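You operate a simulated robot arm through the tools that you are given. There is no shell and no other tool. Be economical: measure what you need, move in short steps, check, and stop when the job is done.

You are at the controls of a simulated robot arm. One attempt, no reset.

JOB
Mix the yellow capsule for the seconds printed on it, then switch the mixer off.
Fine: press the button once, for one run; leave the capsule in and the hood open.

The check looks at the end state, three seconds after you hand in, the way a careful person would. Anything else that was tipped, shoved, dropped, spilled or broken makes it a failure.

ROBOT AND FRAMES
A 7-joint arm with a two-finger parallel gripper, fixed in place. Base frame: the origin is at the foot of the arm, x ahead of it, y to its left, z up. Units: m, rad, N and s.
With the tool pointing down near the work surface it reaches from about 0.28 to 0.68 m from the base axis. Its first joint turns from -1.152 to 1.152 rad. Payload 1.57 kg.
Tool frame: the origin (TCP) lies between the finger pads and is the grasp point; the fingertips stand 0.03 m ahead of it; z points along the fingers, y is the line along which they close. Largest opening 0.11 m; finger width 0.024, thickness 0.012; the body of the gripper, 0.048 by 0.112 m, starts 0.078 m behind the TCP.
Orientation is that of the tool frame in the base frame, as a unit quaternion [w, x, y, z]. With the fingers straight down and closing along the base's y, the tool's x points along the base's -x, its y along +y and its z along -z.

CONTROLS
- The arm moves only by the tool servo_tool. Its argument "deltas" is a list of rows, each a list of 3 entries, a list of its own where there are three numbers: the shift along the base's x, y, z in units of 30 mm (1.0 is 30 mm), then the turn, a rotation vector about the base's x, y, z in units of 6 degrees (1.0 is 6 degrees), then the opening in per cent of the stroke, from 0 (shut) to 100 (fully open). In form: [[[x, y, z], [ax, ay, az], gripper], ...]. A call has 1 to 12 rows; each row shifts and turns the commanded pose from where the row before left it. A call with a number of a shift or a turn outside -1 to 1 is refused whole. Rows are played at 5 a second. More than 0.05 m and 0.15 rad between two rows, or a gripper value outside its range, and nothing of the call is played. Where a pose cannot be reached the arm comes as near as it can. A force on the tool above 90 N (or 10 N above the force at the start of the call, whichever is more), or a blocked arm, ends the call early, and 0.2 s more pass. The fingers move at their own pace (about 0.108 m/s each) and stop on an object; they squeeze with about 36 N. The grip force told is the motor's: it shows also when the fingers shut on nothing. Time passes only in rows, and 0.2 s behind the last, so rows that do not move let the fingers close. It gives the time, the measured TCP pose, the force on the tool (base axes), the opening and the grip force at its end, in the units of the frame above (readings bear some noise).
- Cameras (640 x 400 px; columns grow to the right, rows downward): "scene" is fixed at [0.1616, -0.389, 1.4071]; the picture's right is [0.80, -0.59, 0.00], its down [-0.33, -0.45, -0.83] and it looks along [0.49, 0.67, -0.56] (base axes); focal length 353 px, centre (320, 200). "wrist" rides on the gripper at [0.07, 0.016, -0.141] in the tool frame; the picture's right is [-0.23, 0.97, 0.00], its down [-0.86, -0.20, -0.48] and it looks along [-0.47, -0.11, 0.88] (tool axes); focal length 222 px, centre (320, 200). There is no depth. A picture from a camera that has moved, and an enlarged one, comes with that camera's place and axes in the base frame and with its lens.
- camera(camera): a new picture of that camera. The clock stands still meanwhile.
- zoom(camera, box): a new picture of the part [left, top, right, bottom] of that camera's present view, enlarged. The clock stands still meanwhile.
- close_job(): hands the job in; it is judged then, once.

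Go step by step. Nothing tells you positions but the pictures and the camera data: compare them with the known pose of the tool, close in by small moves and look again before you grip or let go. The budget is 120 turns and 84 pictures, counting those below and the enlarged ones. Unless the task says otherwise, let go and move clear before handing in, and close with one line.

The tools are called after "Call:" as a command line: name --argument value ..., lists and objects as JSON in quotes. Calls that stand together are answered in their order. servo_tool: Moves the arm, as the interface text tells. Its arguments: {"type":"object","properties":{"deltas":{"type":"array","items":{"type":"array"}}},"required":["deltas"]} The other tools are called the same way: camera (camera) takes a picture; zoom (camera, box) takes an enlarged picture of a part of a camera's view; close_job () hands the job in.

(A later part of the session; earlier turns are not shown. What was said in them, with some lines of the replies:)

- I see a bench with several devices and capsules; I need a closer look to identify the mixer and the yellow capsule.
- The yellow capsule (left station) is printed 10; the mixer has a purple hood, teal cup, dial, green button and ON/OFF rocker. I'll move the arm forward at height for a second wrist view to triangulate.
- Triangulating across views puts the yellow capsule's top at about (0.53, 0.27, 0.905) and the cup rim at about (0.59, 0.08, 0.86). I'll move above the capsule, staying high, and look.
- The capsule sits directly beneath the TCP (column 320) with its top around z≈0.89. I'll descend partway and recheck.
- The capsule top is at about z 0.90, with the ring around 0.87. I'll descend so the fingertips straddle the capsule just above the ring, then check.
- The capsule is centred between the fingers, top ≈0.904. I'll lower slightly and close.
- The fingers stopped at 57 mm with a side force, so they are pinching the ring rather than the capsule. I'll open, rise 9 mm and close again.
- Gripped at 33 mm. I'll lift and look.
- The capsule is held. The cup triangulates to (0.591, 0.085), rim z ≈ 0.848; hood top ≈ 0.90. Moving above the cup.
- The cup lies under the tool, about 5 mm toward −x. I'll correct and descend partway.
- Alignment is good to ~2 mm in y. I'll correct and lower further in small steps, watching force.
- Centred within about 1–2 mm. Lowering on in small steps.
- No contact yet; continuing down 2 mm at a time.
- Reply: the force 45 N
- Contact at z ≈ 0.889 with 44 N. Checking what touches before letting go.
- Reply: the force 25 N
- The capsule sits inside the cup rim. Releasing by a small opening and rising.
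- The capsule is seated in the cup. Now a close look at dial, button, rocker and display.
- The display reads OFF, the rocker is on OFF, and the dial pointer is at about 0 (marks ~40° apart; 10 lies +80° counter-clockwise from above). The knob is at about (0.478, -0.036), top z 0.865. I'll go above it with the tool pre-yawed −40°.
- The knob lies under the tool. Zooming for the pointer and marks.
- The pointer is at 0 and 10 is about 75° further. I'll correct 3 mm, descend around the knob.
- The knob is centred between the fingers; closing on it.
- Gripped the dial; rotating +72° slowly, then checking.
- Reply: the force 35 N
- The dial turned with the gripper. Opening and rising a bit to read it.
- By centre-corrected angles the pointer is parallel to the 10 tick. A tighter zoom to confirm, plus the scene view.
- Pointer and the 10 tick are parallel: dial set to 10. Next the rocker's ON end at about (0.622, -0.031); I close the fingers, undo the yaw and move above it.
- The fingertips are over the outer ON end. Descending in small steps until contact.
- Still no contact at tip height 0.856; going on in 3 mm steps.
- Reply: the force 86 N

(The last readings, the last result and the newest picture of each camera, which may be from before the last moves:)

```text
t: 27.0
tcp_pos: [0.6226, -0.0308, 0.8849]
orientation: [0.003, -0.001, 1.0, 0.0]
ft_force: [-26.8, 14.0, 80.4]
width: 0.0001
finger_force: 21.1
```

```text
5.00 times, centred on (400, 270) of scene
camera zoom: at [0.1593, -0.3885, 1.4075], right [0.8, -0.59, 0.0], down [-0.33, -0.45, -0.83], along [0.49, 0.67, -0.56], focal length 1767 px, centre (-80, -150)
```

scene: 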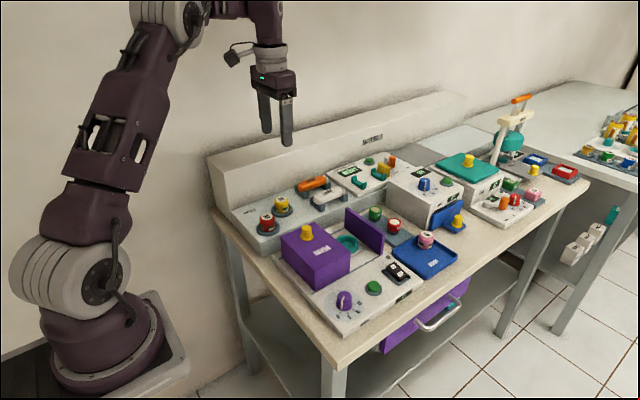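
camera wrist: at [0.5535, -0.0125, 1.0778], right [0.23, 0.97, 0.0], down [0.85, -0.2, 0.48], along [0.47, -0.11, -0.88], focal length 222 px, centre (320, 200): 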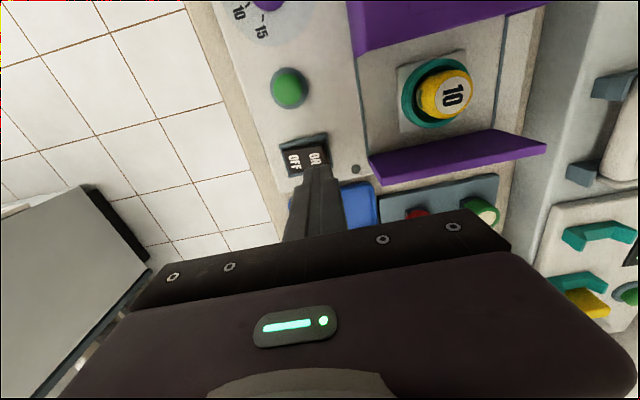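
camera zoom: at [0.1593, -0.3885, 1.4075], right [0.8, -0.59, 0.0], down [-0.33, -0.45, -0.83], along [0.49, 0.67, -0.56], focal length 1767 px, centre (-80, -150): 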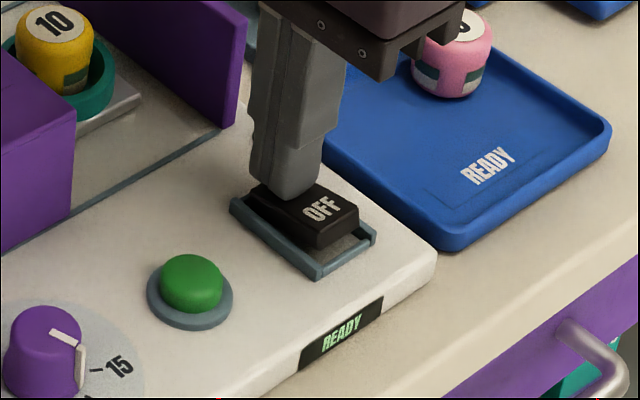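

The rocker flipped and the display shows READY. Rising and moving over the hood's yellow knob at about (0.493, 0.120).

Call:
servo_tool --deltas '[[[0, 0, 0.5], [0, 0, 0], 0], [[0, 0, 1], [0, 0, 0], 0], [[0, 0, 1], [0, 0, 0], 0], [[0, 0, 1], [0, 0, 0], 30], [[-0.7, 0.85, 0.4], [0, 0, 0], 50], [[-0.7, 0.85, 0], [0, 0, 0], 50], [[-0.7, 0.85, 0], [0, 0, 0], 50], [[-0.7, 0.85, 0], [0, 0, 0], 50], [[-0.7, 0.85, 0], [0, 0, 0], 50], [[-0.8, 0.8, 0], [0, 0, 0], 50]]'

Call:
camera --camera "wrist"

Call:
zoom --camera "scene" --box '[260, 170, 460, 330]'

```text
t: 29.2
tcp_pos: [0.4915, 0.1195, 0.9987]
orientation: [0.0, 0.0, 1.0, -0.001]
ft_force: [0.1, -0.2, 0.3]
width: 0.0549
finger_force: 0.0
```

```text
38 pictures are left
camera wrist: at [0.4232, 0.1375, 1.1396], right [0.23, 0.97, 0.0], down [0.85, -0.2, 0.48], along [0.47, -0.11, -0.88], focal length 222 px, centre (320, 200)
```

wrist: 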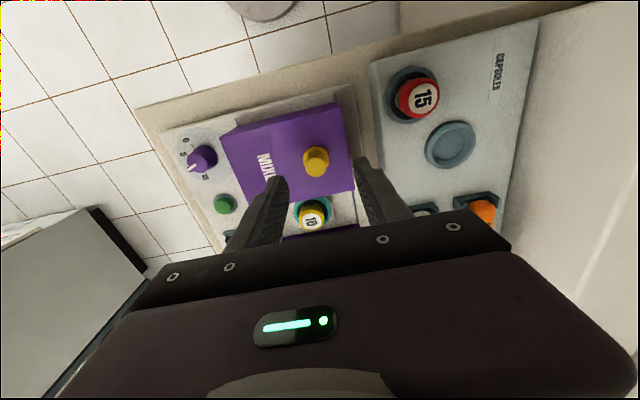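

```text
2.50 times, centred on (360, 250) of scene
camera zoom: at [0.1616, -0.389, 1.4071], right [0.8, -0.59, 0.0], down [-0.33, -0.45, -0.83], along [0.49, 0.67, -0.56], focal length 884 px, centre (220, 75)
```

zoom: 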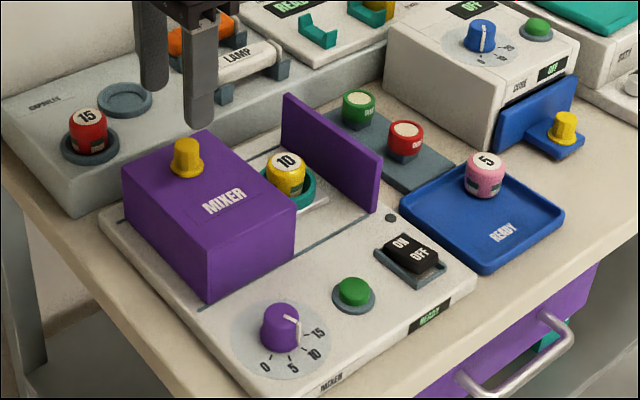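

The knob is beneath, 4 mm toward −y. Descending on it and closing.

Call:
servo_tool --deltas '[[[0, -0.14, -0.8], [0, 0, 0], 50], [[0, 0, -0.8], [0, 0, 0], 50], [[0, 0, -0.4], [0, 0, 0], 50]]'

Call:
zoom --camera "wrist" --box '[240, 120, 400, 240]'

Call:
zoom --camera "scene" --box '[260, 180, 360, 280]'

```text
t: 30.0
tcp_pos: [0.4932, 0.1158, 0.9378]
orientation: [0.0, 0.0, 1.0, 0.0]
ft_force: [-0.1, -0.4, 0.1]
width: 0.0551
finger_force: 0.0
```

```text
3.33 times, centred on (320, 180) of wrist
camera zoom: at [0.4233, 0.1337, 1.0789], right [0.23, 0.97, 0.0], down [0.86, -0.2, 0.48], along [0.47, -0.11, -0.88], focal length 740 px, centre (320, 267)
```

zoom: 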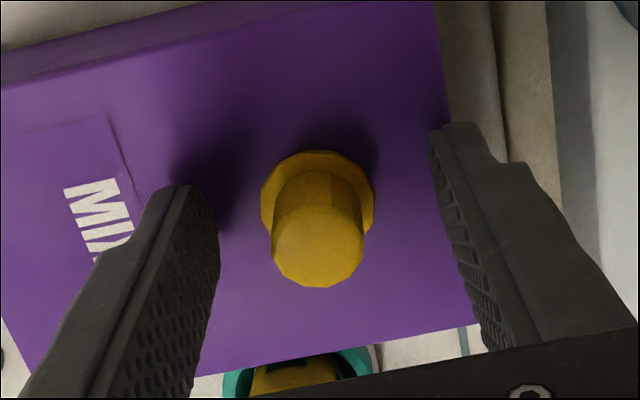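

```text
4.00 times, centred on (310, 230) of scene
camera zoom: at [0.1616, -0.389, 1.4071], right [0.8, -0.59, 0.0], down [-0.33, -0.45, -0.83], along [0.49, 0.67, -0.56], focal length 1414 px, centre (360, 80)
```

zoom: 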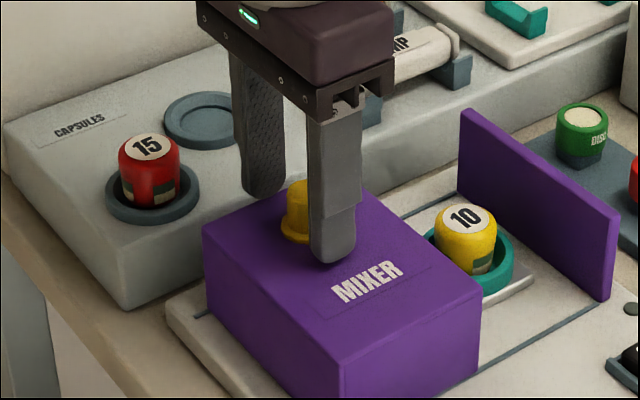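

Knob is between the pads; closing.

Call:
servo_tool --deltas '[[[0.08, 0, -0.05], [0, 0, 0], 10], [[0, 0, 0], [0, 0, 0], 10], [[0, 0, 0], [0, 0, 0], 10]]'

```text
t: 30.8
tcp_pos: [0.4951, 0.1135, 0.9374]
orientation: [0.0, 0.001, 1.0, -0.001]
ft_force: [0.8, -18.1, 13.0]
width: 0.0215
finger_force: 34.7
```

Gripped at 21.5 mm. Easing 2 mm toward −y to relieve the side force, then sliding +x in small steps.

Call:
servo_tool --deltas '[[[0, -0.07, 0.03], [0, 0, 0], 10], [[0.3, 0, 0], [0, 0, 0], 10], [[0.3, 0, 0], [0, 0, 0], 10], [[0.3, 0, 0], [0, 0, 0], 10]]'

Call:
zoom --camera "scene" --box '[260, 180, 420, 320]'

```text
t: 31.8
tcp_pos: [0.5234, 0.1146, 0.9375]
orientation: [0.0, -0.001, 1.0, 0.0]
ft_force: [-1.1, 2.5, -4.8]
width: 0.0213
finger_force: 34.8
```

```text
2.86 times, centred on (340, 250) of scene
camera zoom: at [0.1617, -0.3889, 1.4071], right [0.8, -0.59, 0.0], down [-0.33, -0.45, -0.83], along [0.49, 0.67, -0.56], focal length 1010 px, centre (263, 57)
```

zoom: 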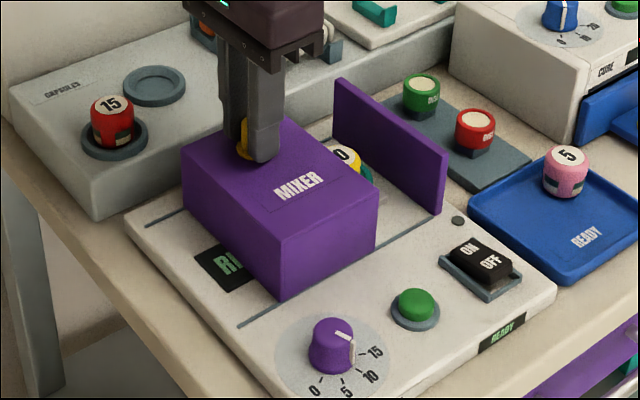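

The hood slides well and passes over the capsule. Continuing toward the end plate.

Call:
servo_tool --deltas '[[[0.4, 0, 0], [0, 0, 0], 10], [[0.4, 0, 0], [0, 0, 0], 10], [[0.4, 0, 0], [0, 0, 0], 10], [[0.3, 0, 0], [0, 0, 0], 10]]'

Call:
zoom --camera "scene" --box '[260, 180, 420, 320]'

```text
t: 32.8
tcp_pos: [0.5666, 0.1134, 0.9371]
orientation: [0.0, 0.0, 1.0, 0.0]
ft_force: [0.0, 7.2, -6.9]
width: 0.0212
finger_force: 34.7
```

```text
2.86 times, centred on (340, 250) of scene
camera zoom: at [0.1617, -0.3887, 1.4072], right [0.8, -0.59, 0.0], down [-0.33, -0.45, -0.83], along [0.49, 0.67, -0.56], focal length 1010 px, centre (263, 57)
```

zoom: 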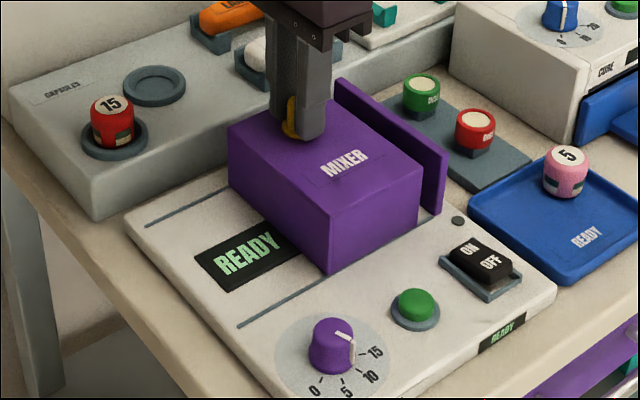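

Only a small gap to the plate remains. Sliding on until it stops.

Call:
servo_tool --deltas '[[[0.25, 0, 0], [0, 0, 0], 10], [[0.2, 0, 0], [0, 0, 0], 10], [[0.15, 0, 0], [0, 0, 0], 10]]'

Call:
zoom --camera "scene" --box '[260, 180, 420, 320]'

```text
t: 33.6
tcp_pos: [0.5864, 0.1136, 0.9375]
orientation: [0.0, -0.001, 1.0, -0.001]
ft_force: [-0.2, 10.6, -7.1]
width: 0.0214
finger_force: 34.2
```

```text
2.86 times, centred on (340, 250) of scene
camera zoom: at [0.1618, -0.3886, 1.4072], right [0.8, -0.59, 0.0], down [-0.33, -0.45, -0.83], along [0.49, 0.67, -0.56], focal length 1010 px, centre (263, 57)
```

zoom: 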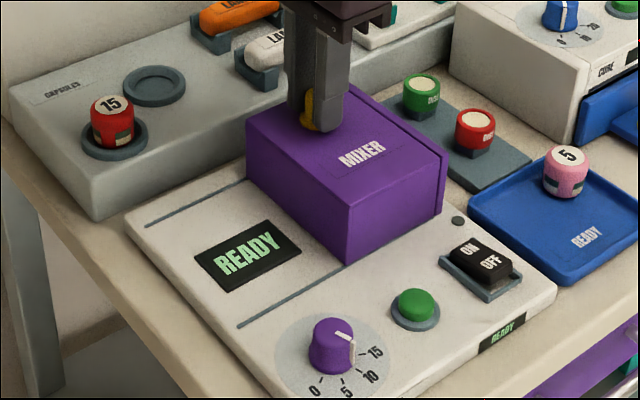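

Call:
servo_tool --deltas '[[[0.1, 0, 0], [0, 0, 0], 10], [[0.1, 0, 0], [0, 0, 0], 10]]'

```text
t: 34.2
tcp_pos: [0.59, 0.113, 0.9368]
orientation: [-0.002, 0.0, 1.0, 0.001]
ft_force: [-26.1, 10.6, 1.9]
width: 0.0216
finger_force: 34.2
```

The hood is at its stop (26 N). Releasing, rising, and moving to above the green button at about (0.55, -0.043).

Call:
servo_tool --deltas '[[[-0.07, 0, 0], [0, 0, 0], 10], [[0, 0, 0], [0, 0, 0], 45], [[0, 0, 0.3], [0, 0, 0], 45], [[0, 0, 1], [0, 0, 0], 45], [[0, 0, 0.8], [0, 0, 0], 45], [[-0.2, -1, 0], [0, 0, 0], 0], [[-0.2, -1, 0], [0, 0, 0], 0], [[-0.2, -1, 0], [0, 0, 0], 0], [[-0.2, -1, 0], [0, 0, 0], 0], [[-0.4, -1, 0], [0, 0, 0], 0], [[-0.1, -0.2, -1], [0, 0, 0], 0], [[0, 0, -1], [0, 0, 0], 0]]'

Call:
zoom --camera "wrist" --box '[220, 60, 420, 220]'

Call:
zoom --camera "scene" --box '[280, 190, 440, 330]'

```text
t: 36.8
tcp_pos: [0.5503, -0.0434, 0.9401]
orientation: [0.0, -0.001, 1.0, 0.0]
ft_force: [0.3, 0.3, -0.4]
width: 0.0
finger_force: 21.2
```

```text
2.50 times, centred on (320, 140) of wrist
camera zoom: at [0.4808, -0.0251, 1.0813], right [0.23, 0.97, 0.0], down [0.86, -0.2, 0.48], along [0.47, -0.11, -0.88], focal length 555 px, centre (320, 350)
```

zoom: 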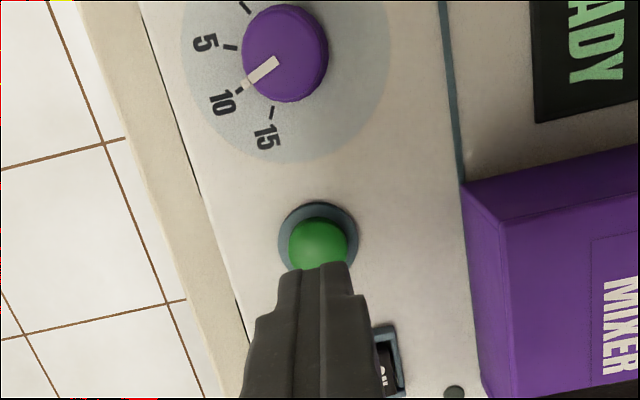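

```text
2.86 times, centred on (360, 260) of scene
camera zoom: at [0.1616, -0.389, 1.4071], right [0.8, -0.59, 0.0], down [-0.33, -0.45, -0.83], along [0.49, 0.67, -0.56], focal length 1010 px, centre (206, 29)
```

zoom: 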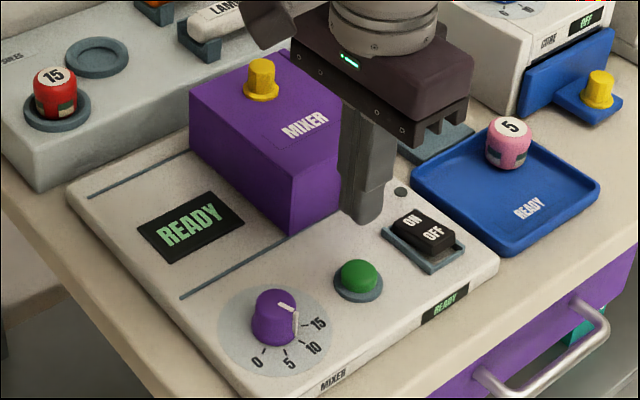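

The dial pointer lines up with 10, the hood is closed, and the fingertips are over the button. Descending to just above it, then pressing in small steps.

Call:
servo_tool --deltas '[[[0, 0, -0.8], [0, 0, 0], 0], [[0, 0, -0.5], [0, 0, 0], 0], [[0, 0, -0.1], [0, 0, 0], 0], [[0, 0, -0.1], [0, 0, 0], 0], [[0, 0, 0], [0, 0, 0], 0]]'

```text
t: 38.0
tcp_pos: [0.5512, -0.0439, 0.895]
orientation: [0.0, 0.0, 1.0, 0.0]
ft_force: [0.7, 1.4, -0.5]
width: 0.0001
finger_force: 21.7
```

Call:
servo_tool --deltas '[[[0, 0, -0.1], [0, 0, 0], 0], [[0, 0, -0.1], [0, 0, 0], 0]]'

Call:
zoom --camera "scene" --box '[300, 220, 430, 320]'

```text
t: 38.6
tcp_pos: [0.5517, -0.0437, 0.8891]
orientation: [0.0, -0.001, 1.0, -0.001]
ft_force: [1.4, -0.1, -0.7]
width: 0.0
finger_force: 21.4
```

```text
4.00 times, centred on (365, 270) of scene
camera zoom: at [0.1616, -0.389, 1.4071], right [0.8, -0.59, 0.0], down [-0.33, -0.45, -0.83], along [0.49, 0.67, -0.56], focal length 1414 px, centre (140, -80)
```

zoom: 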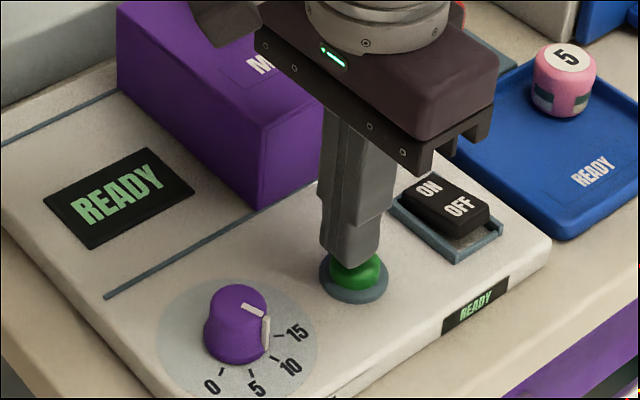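

Just above the button. Pressing: 3 mm steps, then a pause reading.

Call:
servo_tool --deltas '[[[0, 0, -0.1], [0, 0, 0], 0], [[0, 0, -0.1], [0, 0, 0], 0]]'

Call:
zoom --camera "scene" --box '[300, 220, 430, 320]'

```text
t: 39.2
tcp_pos: [0.5505, -0.0432, 0.8834]
orientation: [0.0, 0.0, 1.0, 0.0]
ft_force: [0.1, 0.5, 0.7]
width: 0.0001
finger_force: 21.3
```

```text
4.00 times, centred on (365, 270) of scene
camera zoom: at [0.1616, -0.389, 1.4071], right [0.8, -0.59, 0.0], down [-0.33, -0.45, -0.83], along [0.49, 0.67, -0.56], focal length 1414 px, centre (140, -80)
```

zoom: 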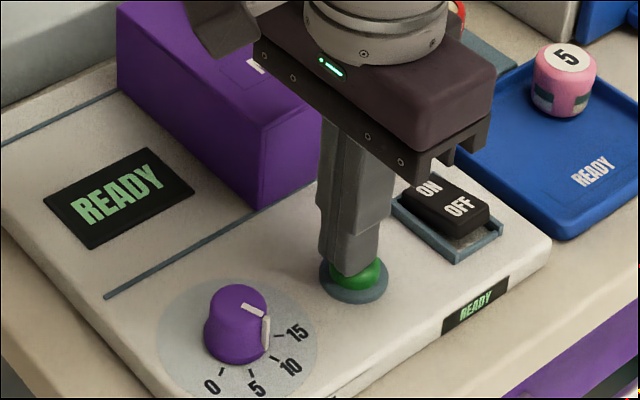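

Call:
servo_tool --deltas '[[[0, 0, -0.1], [0, 0, 0], 0], [[0, 0, -0.1], [0, 0, 0], 0]]'

Call:
zoom --camera "scene" --box '[300, 220, 430, 320]'

```text
t: 39.8
tcp_pos: [0.5505, -0.043, 0.8782]
orientation: [0.001, -0.001, 1.0, -0.001]
ft_force: [-0.5, -0.7, 7.6]
width: 0.0002
finger_force: 21.3
```

```text
4.00 times, centred on (365, 270) of scene
camera zoom: at [0.1615, -0.3889, 1.4071], right [0.8, -0.59, 0.0], down [-0.33, -0.45, -0.83], along [0.49, 0.67, -0.56], focal length 1414 px, centre (140, -80)
```

zoom: 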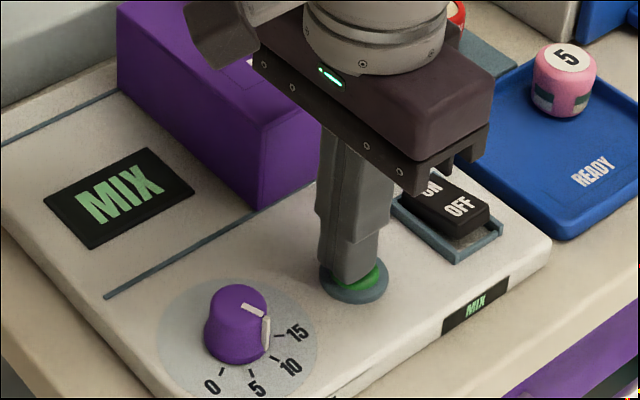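

MIX is running (started about t=39.5). Rising straight off the button and hovering over the rocker's OFF end while waiting.

Call:
servo_tool --deltas '[[[0, 0, 0.6], [0, 0, 0], 0], [[0, 0, 1], [0, 0, 0], 0], [[0, 0, 0.6], [0, 0, 0], 0], [[0.6, -0.15, 0], [0, 0, 0], 0], [[0.6, -0.15, 0], [0, 0, 0], 0], [[0.6, -0.15, 0], [0, 0, 0], 0], [[0.6, -0.1, 0], [0, 0, 0], 0], [[0, 0, -0.3], [0, 0, 0], 0]]'

Call:
zoom --camera "scene" --box '[300, 200, 440, 320]'

Call:
zoom --camera "wrist" --box '[240, 80, 400, 220]'

```text
t: 41.6
tcp_pos: [0.6241, -0.059, 0.935]
orientation: [0.0, 0.0, 1.0, 0.0]
ft_force: [-0.3, -0.2, 0.0]
width: 0.0
finger_force: 21.4
```

```text
3.33 times, centred on (370, 260) of scene
camera zoom: at [0.1616, -0.389, 1.4071], right [0.8, -0.59, 0.0], down [-0.33, -0.45, -0.83], along [0.49, 0.67, -0.56], focal length 1178 px, centre (153, 0)
```

zoom: 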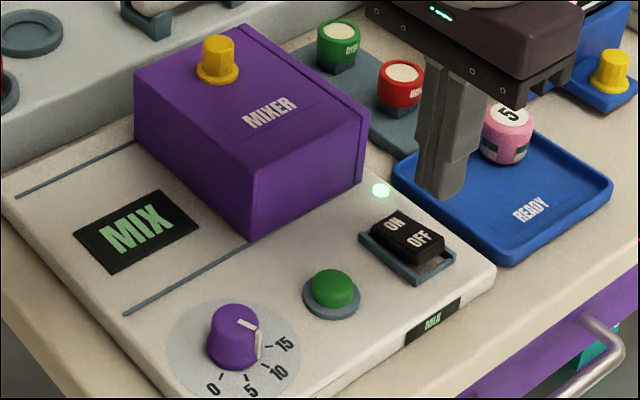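

```text
2.86 times, centred on (320, 150) of wrist
camera zoom: at [0.5536, -0.0421, 1.0758], right [0.23, 0.97, 0.0], down [0.86, -0.2, 0.48], along [0.47, -0.11, -0.88], focal length 635 px, centre (320, 343)
```

zoom: 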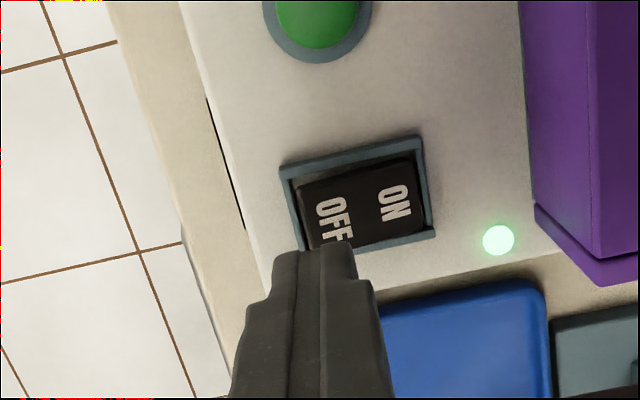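

The run light is on; my tip is over the OFF end. Waiting out the 10 s.

Call:
servo_tool --deltas '[[[-0.1, 0.05, -0.3], [0, 0, 0], 0], [[0, 0, -0.2], [0, 0, 0], 0], [[0, 0, -0.2], [0, 0, 0], 0], [[0, 0, 0], [0, 0, 0], 0], [[0, 0, 0], [0, 0, 0], 0], [[0, 0, 0], [0, 0, 0], 0], [[0, 0, 0], [0, 0, 0], 0], [[0, 0, 0], [0, 0, 0], 0], [[0, 0, 0], [0, 0, 0], 0], [[0, 0, 0], [0, 0, 0], 0], [[0, 0, 0], [0, 0, 0], 0], [[0, 0, 0], [0, 0, 0], 0]]'

Call:
servo_tool --deltas '[[[0, 0, 0], [0, 0, 0], 0], [[0, 0, 0], [0, 0, 0], 0], [[0, 0, 0], [0, 0, 0], 0], [[0, 0, 0], [0, 0, 0], 0], [[0, 0, 0], [0, 0, 0], 0], [[0, 0, 0], [0, 0, 0], 0], [[0, 0, 0], [0, 0, 0], 0], [[0, 0, 0], [0, 0, 0], 0], [[0, 0, 0], [0, 0, 0], 0], [[0, 0, 0], [0, 0, 0], 0], [[0, 0, 0], [0, 0, 0], 0], [[0, 0, 0], [0, 0, 0], 0]]'

Call:
servo_tool --deltas '[[[0, 0, 0], [0, 0, 0], 0], [[0, 0, 0], [0, 0, 0], 0], [[0, 0, 0], [0, 0, 0], 0], [[0, 0, 0], [0, 0, 0], 0], [[0, 0, 0], [0, 0, 0], 0], [[0, 0, 0], [0, 0, 0], 0], [[0, 0, 0], [0, 0, 0], 0], [[0, 0, 0], [0, 0, 0], 0], [[0, 0, 0], [0, 0, 0], 0], [[0, 0, 0], [0, 0, 0], 0]]'

Call:
zoom --camera "scene" --box '[300, 200, 440, 320]'

```text
t: 44.2
tcp_pos: [0.6202, -0.0579, 0.914]
orientation: [0.0, -0.001, 1.0, 0.0]
ft_force: [-0.3, 0.3, 0.1]
width: 0.0
finger_force: 20.9
```

```text
t: 46.8
tcp_pos: [0.6184, -0.0592, 0.9133]
orientation: [0.0, 0.0, 1.0, 0.0]
ft_force: [-1.1, -0.7, -0.7]
width: 0.0
finger_force: 20.8
```

```text
t: 49.0
tcp_pos: [0.6182, -0.0573, 0.9134]
orientation: [0.0, 0.001, 1.0, -0.001]
ft_force: [-0.4, -0.8, 0.0]
width: 0.0
finger_force: 21.5
```

```text
3.33 times, centred on (370, 260) of scene
camera zoom: at [0.1616, -0.389, 1.4071], right [0.8, -0.59, 0.0], down [-0.33, -0.45, -0.83], along [0.49, 0.67, -0.56], focal length 1178 px, centre (153, 0)
```

zoom: 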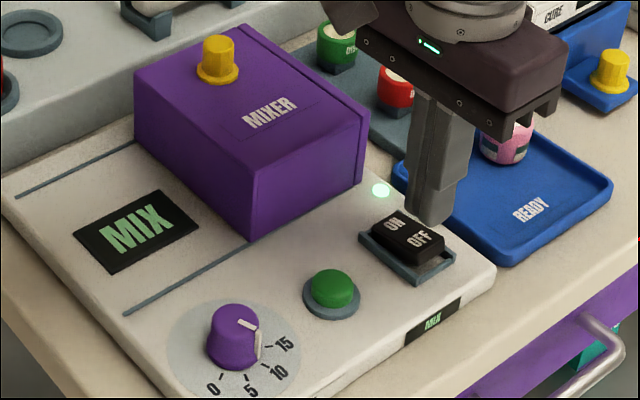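

Still mixing at 49.0, as expected (due about 49.5). Waiting a little more.

Call:
servo_tool --deltas '[[[0, 0, 0], [0, 0, 0], 0], [[0, 0, 0], [0, 0, 0], 0], [[0, 0, 0], [0, 0, 0], 0], [[0, 0, 0], [0, 0, 0], 0]]'

Call:
zoom --camera "scene" --box '[300, 200, 440, 320]'

```text
t: 50.0
tcp_pos: [0.62, -0.058, 0.9145]
orientation: [0.0, 0.001, 1.0, 0.0]
ft_force: [0.4, 0.0, 0.4]
width: 0.0002
finger_force: 20.7
```

```text
3.33 times, centred on (370, 260) of scene
camera zoom: at [0.1616, -0.389, 1.4071], right [0.8, -0.59, 0.0], down [-0.33, -0.45, -0.83], along [0.49, 0.67, -0.56], focal length 1178 px, centre (153, 0)
```

zoom: 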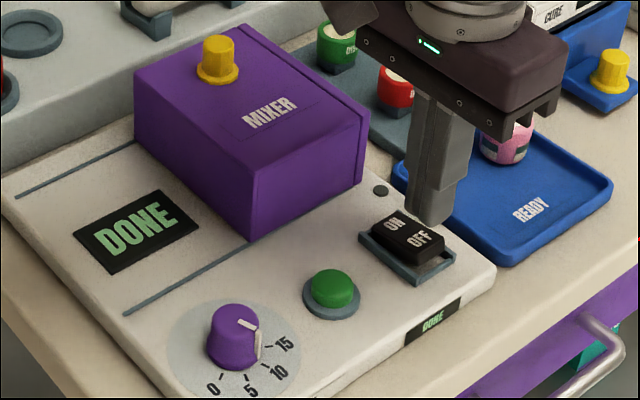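

DONE. The run ended by itself after about 10 s; pressing OFF now.

Call:
servo_tool --deltas '[[[0, 0, -0.5], [0, 0, 0], 0], [[0, 0, -0.3], [0, 0, 0], 0], [[0, 0, -0.1], [0, 0, 0], 0], [[0, 0, -0.07], [0, 0, 0], 0]]'

Call:
zoom --camera "scene" --box '[340, 220, 440, 310]'

```text
t: 51.0
tcp_pos: [0.6199, -0.0589, 0.8873]
orientation: [0.001, 0.0, 1.0, -0.001]
ft_force: [-4.7, -5.4, 23.2]
width: 0.0
finger_force: 21.2
```

```text
4.44 times, centred on (390, 265) of scene
camera zoom: at [0.161, -0.3891, 1.4072], right [0.8, -0.59, 0.0], down [-0.33, -0.45, -0.83], along [0.49, 0.67, -0.56], focal length 1571 px, centre (9, -89)
```

zoom: 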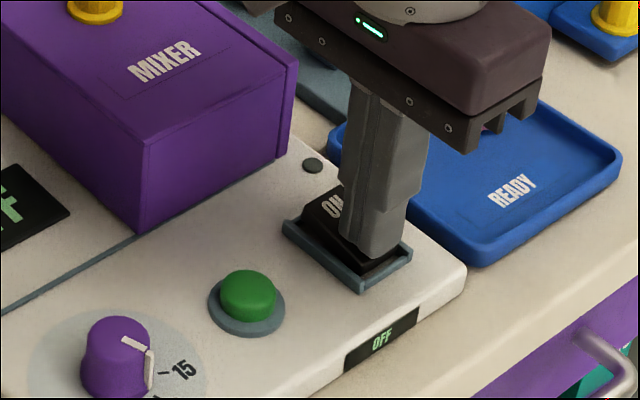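

Switched OFF. Rising and going back to the hood knob at (0.589, 0.113).

Call:
servo_tool --deltas '[[[0, 0, 0.5], [0, 0, 0], 0], [[0, 0, 1], [0, 0, 0], 0], [[0, 0, 1], [0, 0, 0], 0], [[0, 0, 0.9], [0, 0, 0], 0], [[-0.17, 0.95, 0], [0, 0, 0], 50], [[-0.17, 0.95, 0], [0, 0, 0], 50], [[-0.17, 0.95, 0], [0, 0, 0], 50], [[-0.17, 0.95, 0], [0, 0, 0], 50], [[-0.17, 0.95, 0], [0, 0, 0], 50], [[-0.17, 0.95, 0], [0, 0, 0], 50]]'

Call:
zoom --camera "wrist" --box '[240, 80, 400, 240]'

```text
t: 53.2
tcp_pos: [0.588, 0.1126, 0.9881]
orientation: [0.0, 0.001, 1.0, 0.0]
ft_force: [-0.2, 0.6, -0.5]
width: 0.0549
finger_force: 0.0
```

```text
2.50 times, centred on (320, 160) of wrist
camera zoom: at [0.5191, 0.1312, 1.1286], right [0.23, 0.97, 0.0], down [0.85, -0.2, 0.48], along [0.47, -0.11, -0.88], focal length 555 px, centre (320, 300)
```

zoom: 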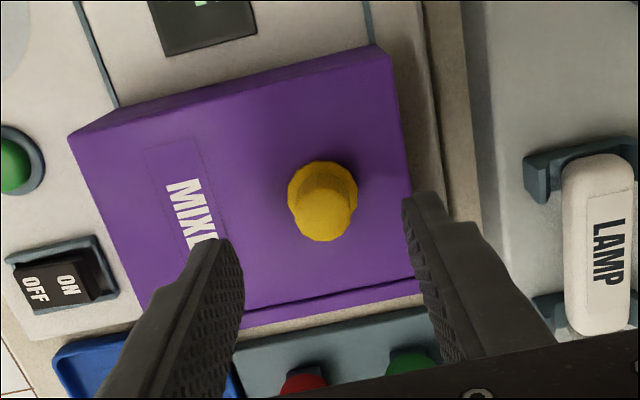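

Aligned with the knob. Descending, gripping, and sliding the hood back −x about 95 mm to its original open position.

Call:
servo_tool --deltas '[[[0, 0.02, -0.8], [0, 0, 0], 50], [[0, 0, -0.85], [0, 0, 0], 50], [[0, 0, 0], [0, 0, 0], 10], [[0, 0, 0], [0, 0, 0], 10], [[0, 0, 0], [0, 0, 0], 10]]'

Call:
servo_tool --deltas '[[[-0.3, 0, 0], [0, 0, 0], 10], [[-0.4, 0, 0], [0, 0, 0], 10], [[-0.4, 0, 0], [0, 0, 0], 10], [[-0.4, 0, 0], [0, 0, 0], 10]]'

Call:
zoom --camera "scene" --box '[260, 180, 420, 320]'

```text
t: 54.4
tcp_pos: [0.5891, 0.1144, 0.9383]
orientation: [0.0, 0.0, 1.0, 0.0]
ft_force: [-0.4, 2.6, -2.5]
width: 0.0212
finger_force: 34.9
```

```text
t: 55.4
tcp_pos: [0.5435, 0.1144, 0.9363]
orientation: [0.001, 0.001, 1.0, 0.0]
ft_force: [-0.1, 3.5, -10.1]
width: 0.0213
finger_force: 34.4
```

```text
2.86 times, centred on (340, 250) of scene
camera zoom: at [0.1618, -0.3888, 1.4072], right [0.8, -0.59, 0.0], down [-0.33, -0.45, -0.83], along [0.49, 0.67, -0.56], focal length 1010 px, centre (263, 57)
```

zoom: 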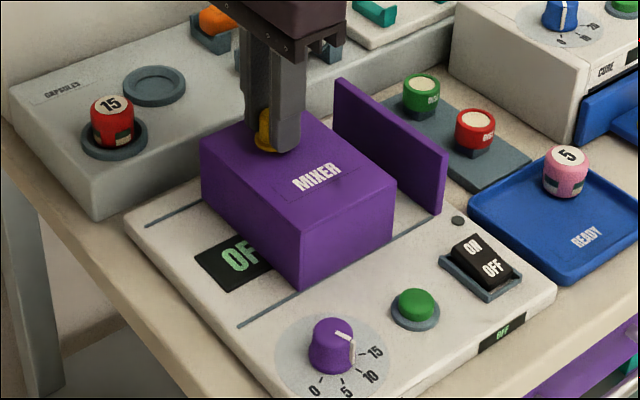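

The hood follows. Continuing to x ≈ 0.494.

Call:
servo_tool --deltas '[[[-0.4, 0, 0.03], [0, 0, 0], 10], [[-0.4, 0, 0.03], [0, 0, 0], 10], [[-0.4, 0, 0], [0, 0, 0], 10], [[-0.3, 0, 0], [0, 0, 0], 10], [[-0.15, 0, 0], [0, 0, 0], 10]]'

Call:
zoom --camera "scene" --box '[260, 180, 420, 320]'

```text
t: 56.6
tcp_pos: [0.4951, 0.1137, 0.9382]
orientation: [0.0, 0.0, 1.0, 0.0]
ft_force: [0.4, 3.5, -25.4]
width: 0.0216
finger_force: 34.5
```

```text
2.86 times, centred on (340, 250) of scene
camera zoom: at [0.162, -0.3888, 1.4071], right [0.8, -0.59, 0.0], down [-0.33, -0.45, -0.83], along [0.49, 0.67, -0.56], focal length 1010 px, centre (263, 57)
```

zoom: 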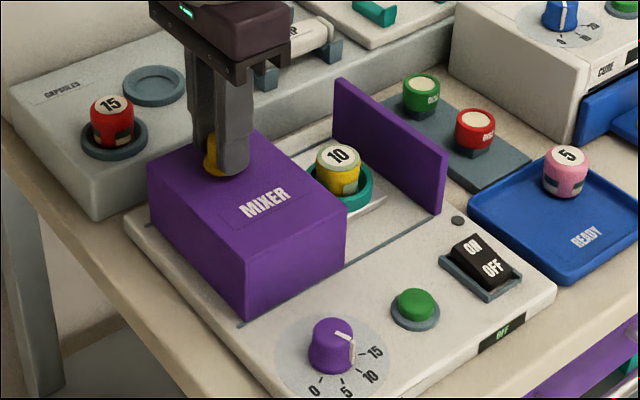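

The hood is open and the capsule is in place. Relieving the pull, letting go, and rising clear.

Call:
servo_tool --deltas '[[[-0.05, 0, -0.07], [0, 0, 0], 10], [[0, 0, 0], [0, 0, 0], 45], [[0, 0, 0], [0, 0, 0], 45], [[0, 0, 0.4], [0, 0, 0], 45], [[0, 0, 1], [0, 0, 0], 45], [[0, 0, 1], [0, 0, 0], 45], [[0, 0, 1], [0, 0, 0], 45], [[0, 0, 1], [0, 0, 0], 45], [[0, 0, 1], [0, 0, 0], 45]]'

Call:
camera --camera "scene"

Call:
zoom --camera "scene" --box '[260, 170, 460, 330]'

```text
t: 58.6
tcp_pos: [0.494, 0.1119, 1.0997]
orientation: [0.0, 0.0, 1.0, 0.0]
ft_force: [-0.4, 0.0, 0.1]
width: 0.0493
finger_force: 0.0
```

```text
18 pictures are left
```

scene: 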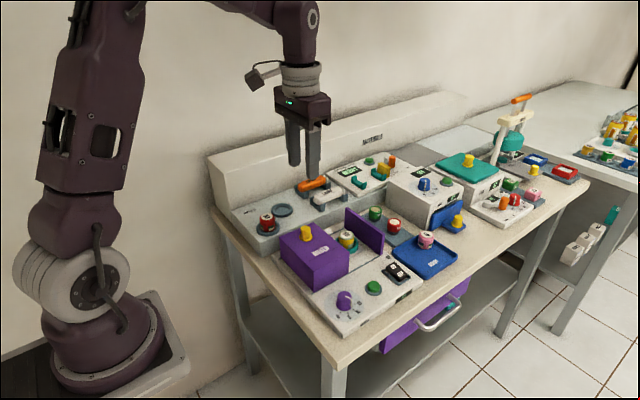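

```text
2.50 times, centred on (360, 250) of scene
camera zoom: at [0.1616, -0.389, 1.4071], right [0.8, -0.59, 0.0], down [-0.33, -0.45, -0.83], along [0.49, 0.67, -0.56], focal length 884 px, centre (220, 75)
```

zoom: 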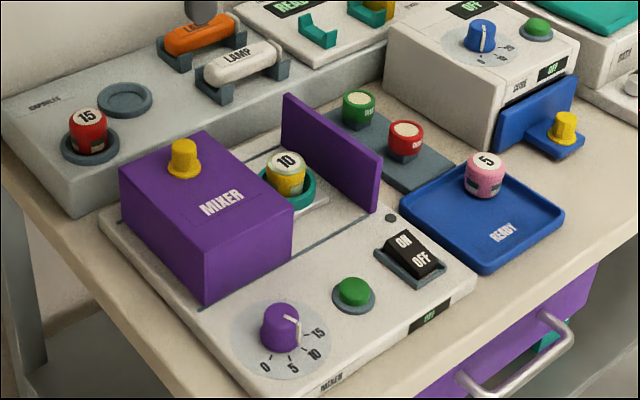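

The hood is open, the capsule is in the cup, the mixer is off, the rest is undisturbed and the arm is clear, so I'm handing in.

Call:
close_job

```text
The job is handed in.
```

The yellow capsule ran once for the 10 s printed on it, with one button press. The mixer is switched off, the capsule is still in its cup and the hood is open.
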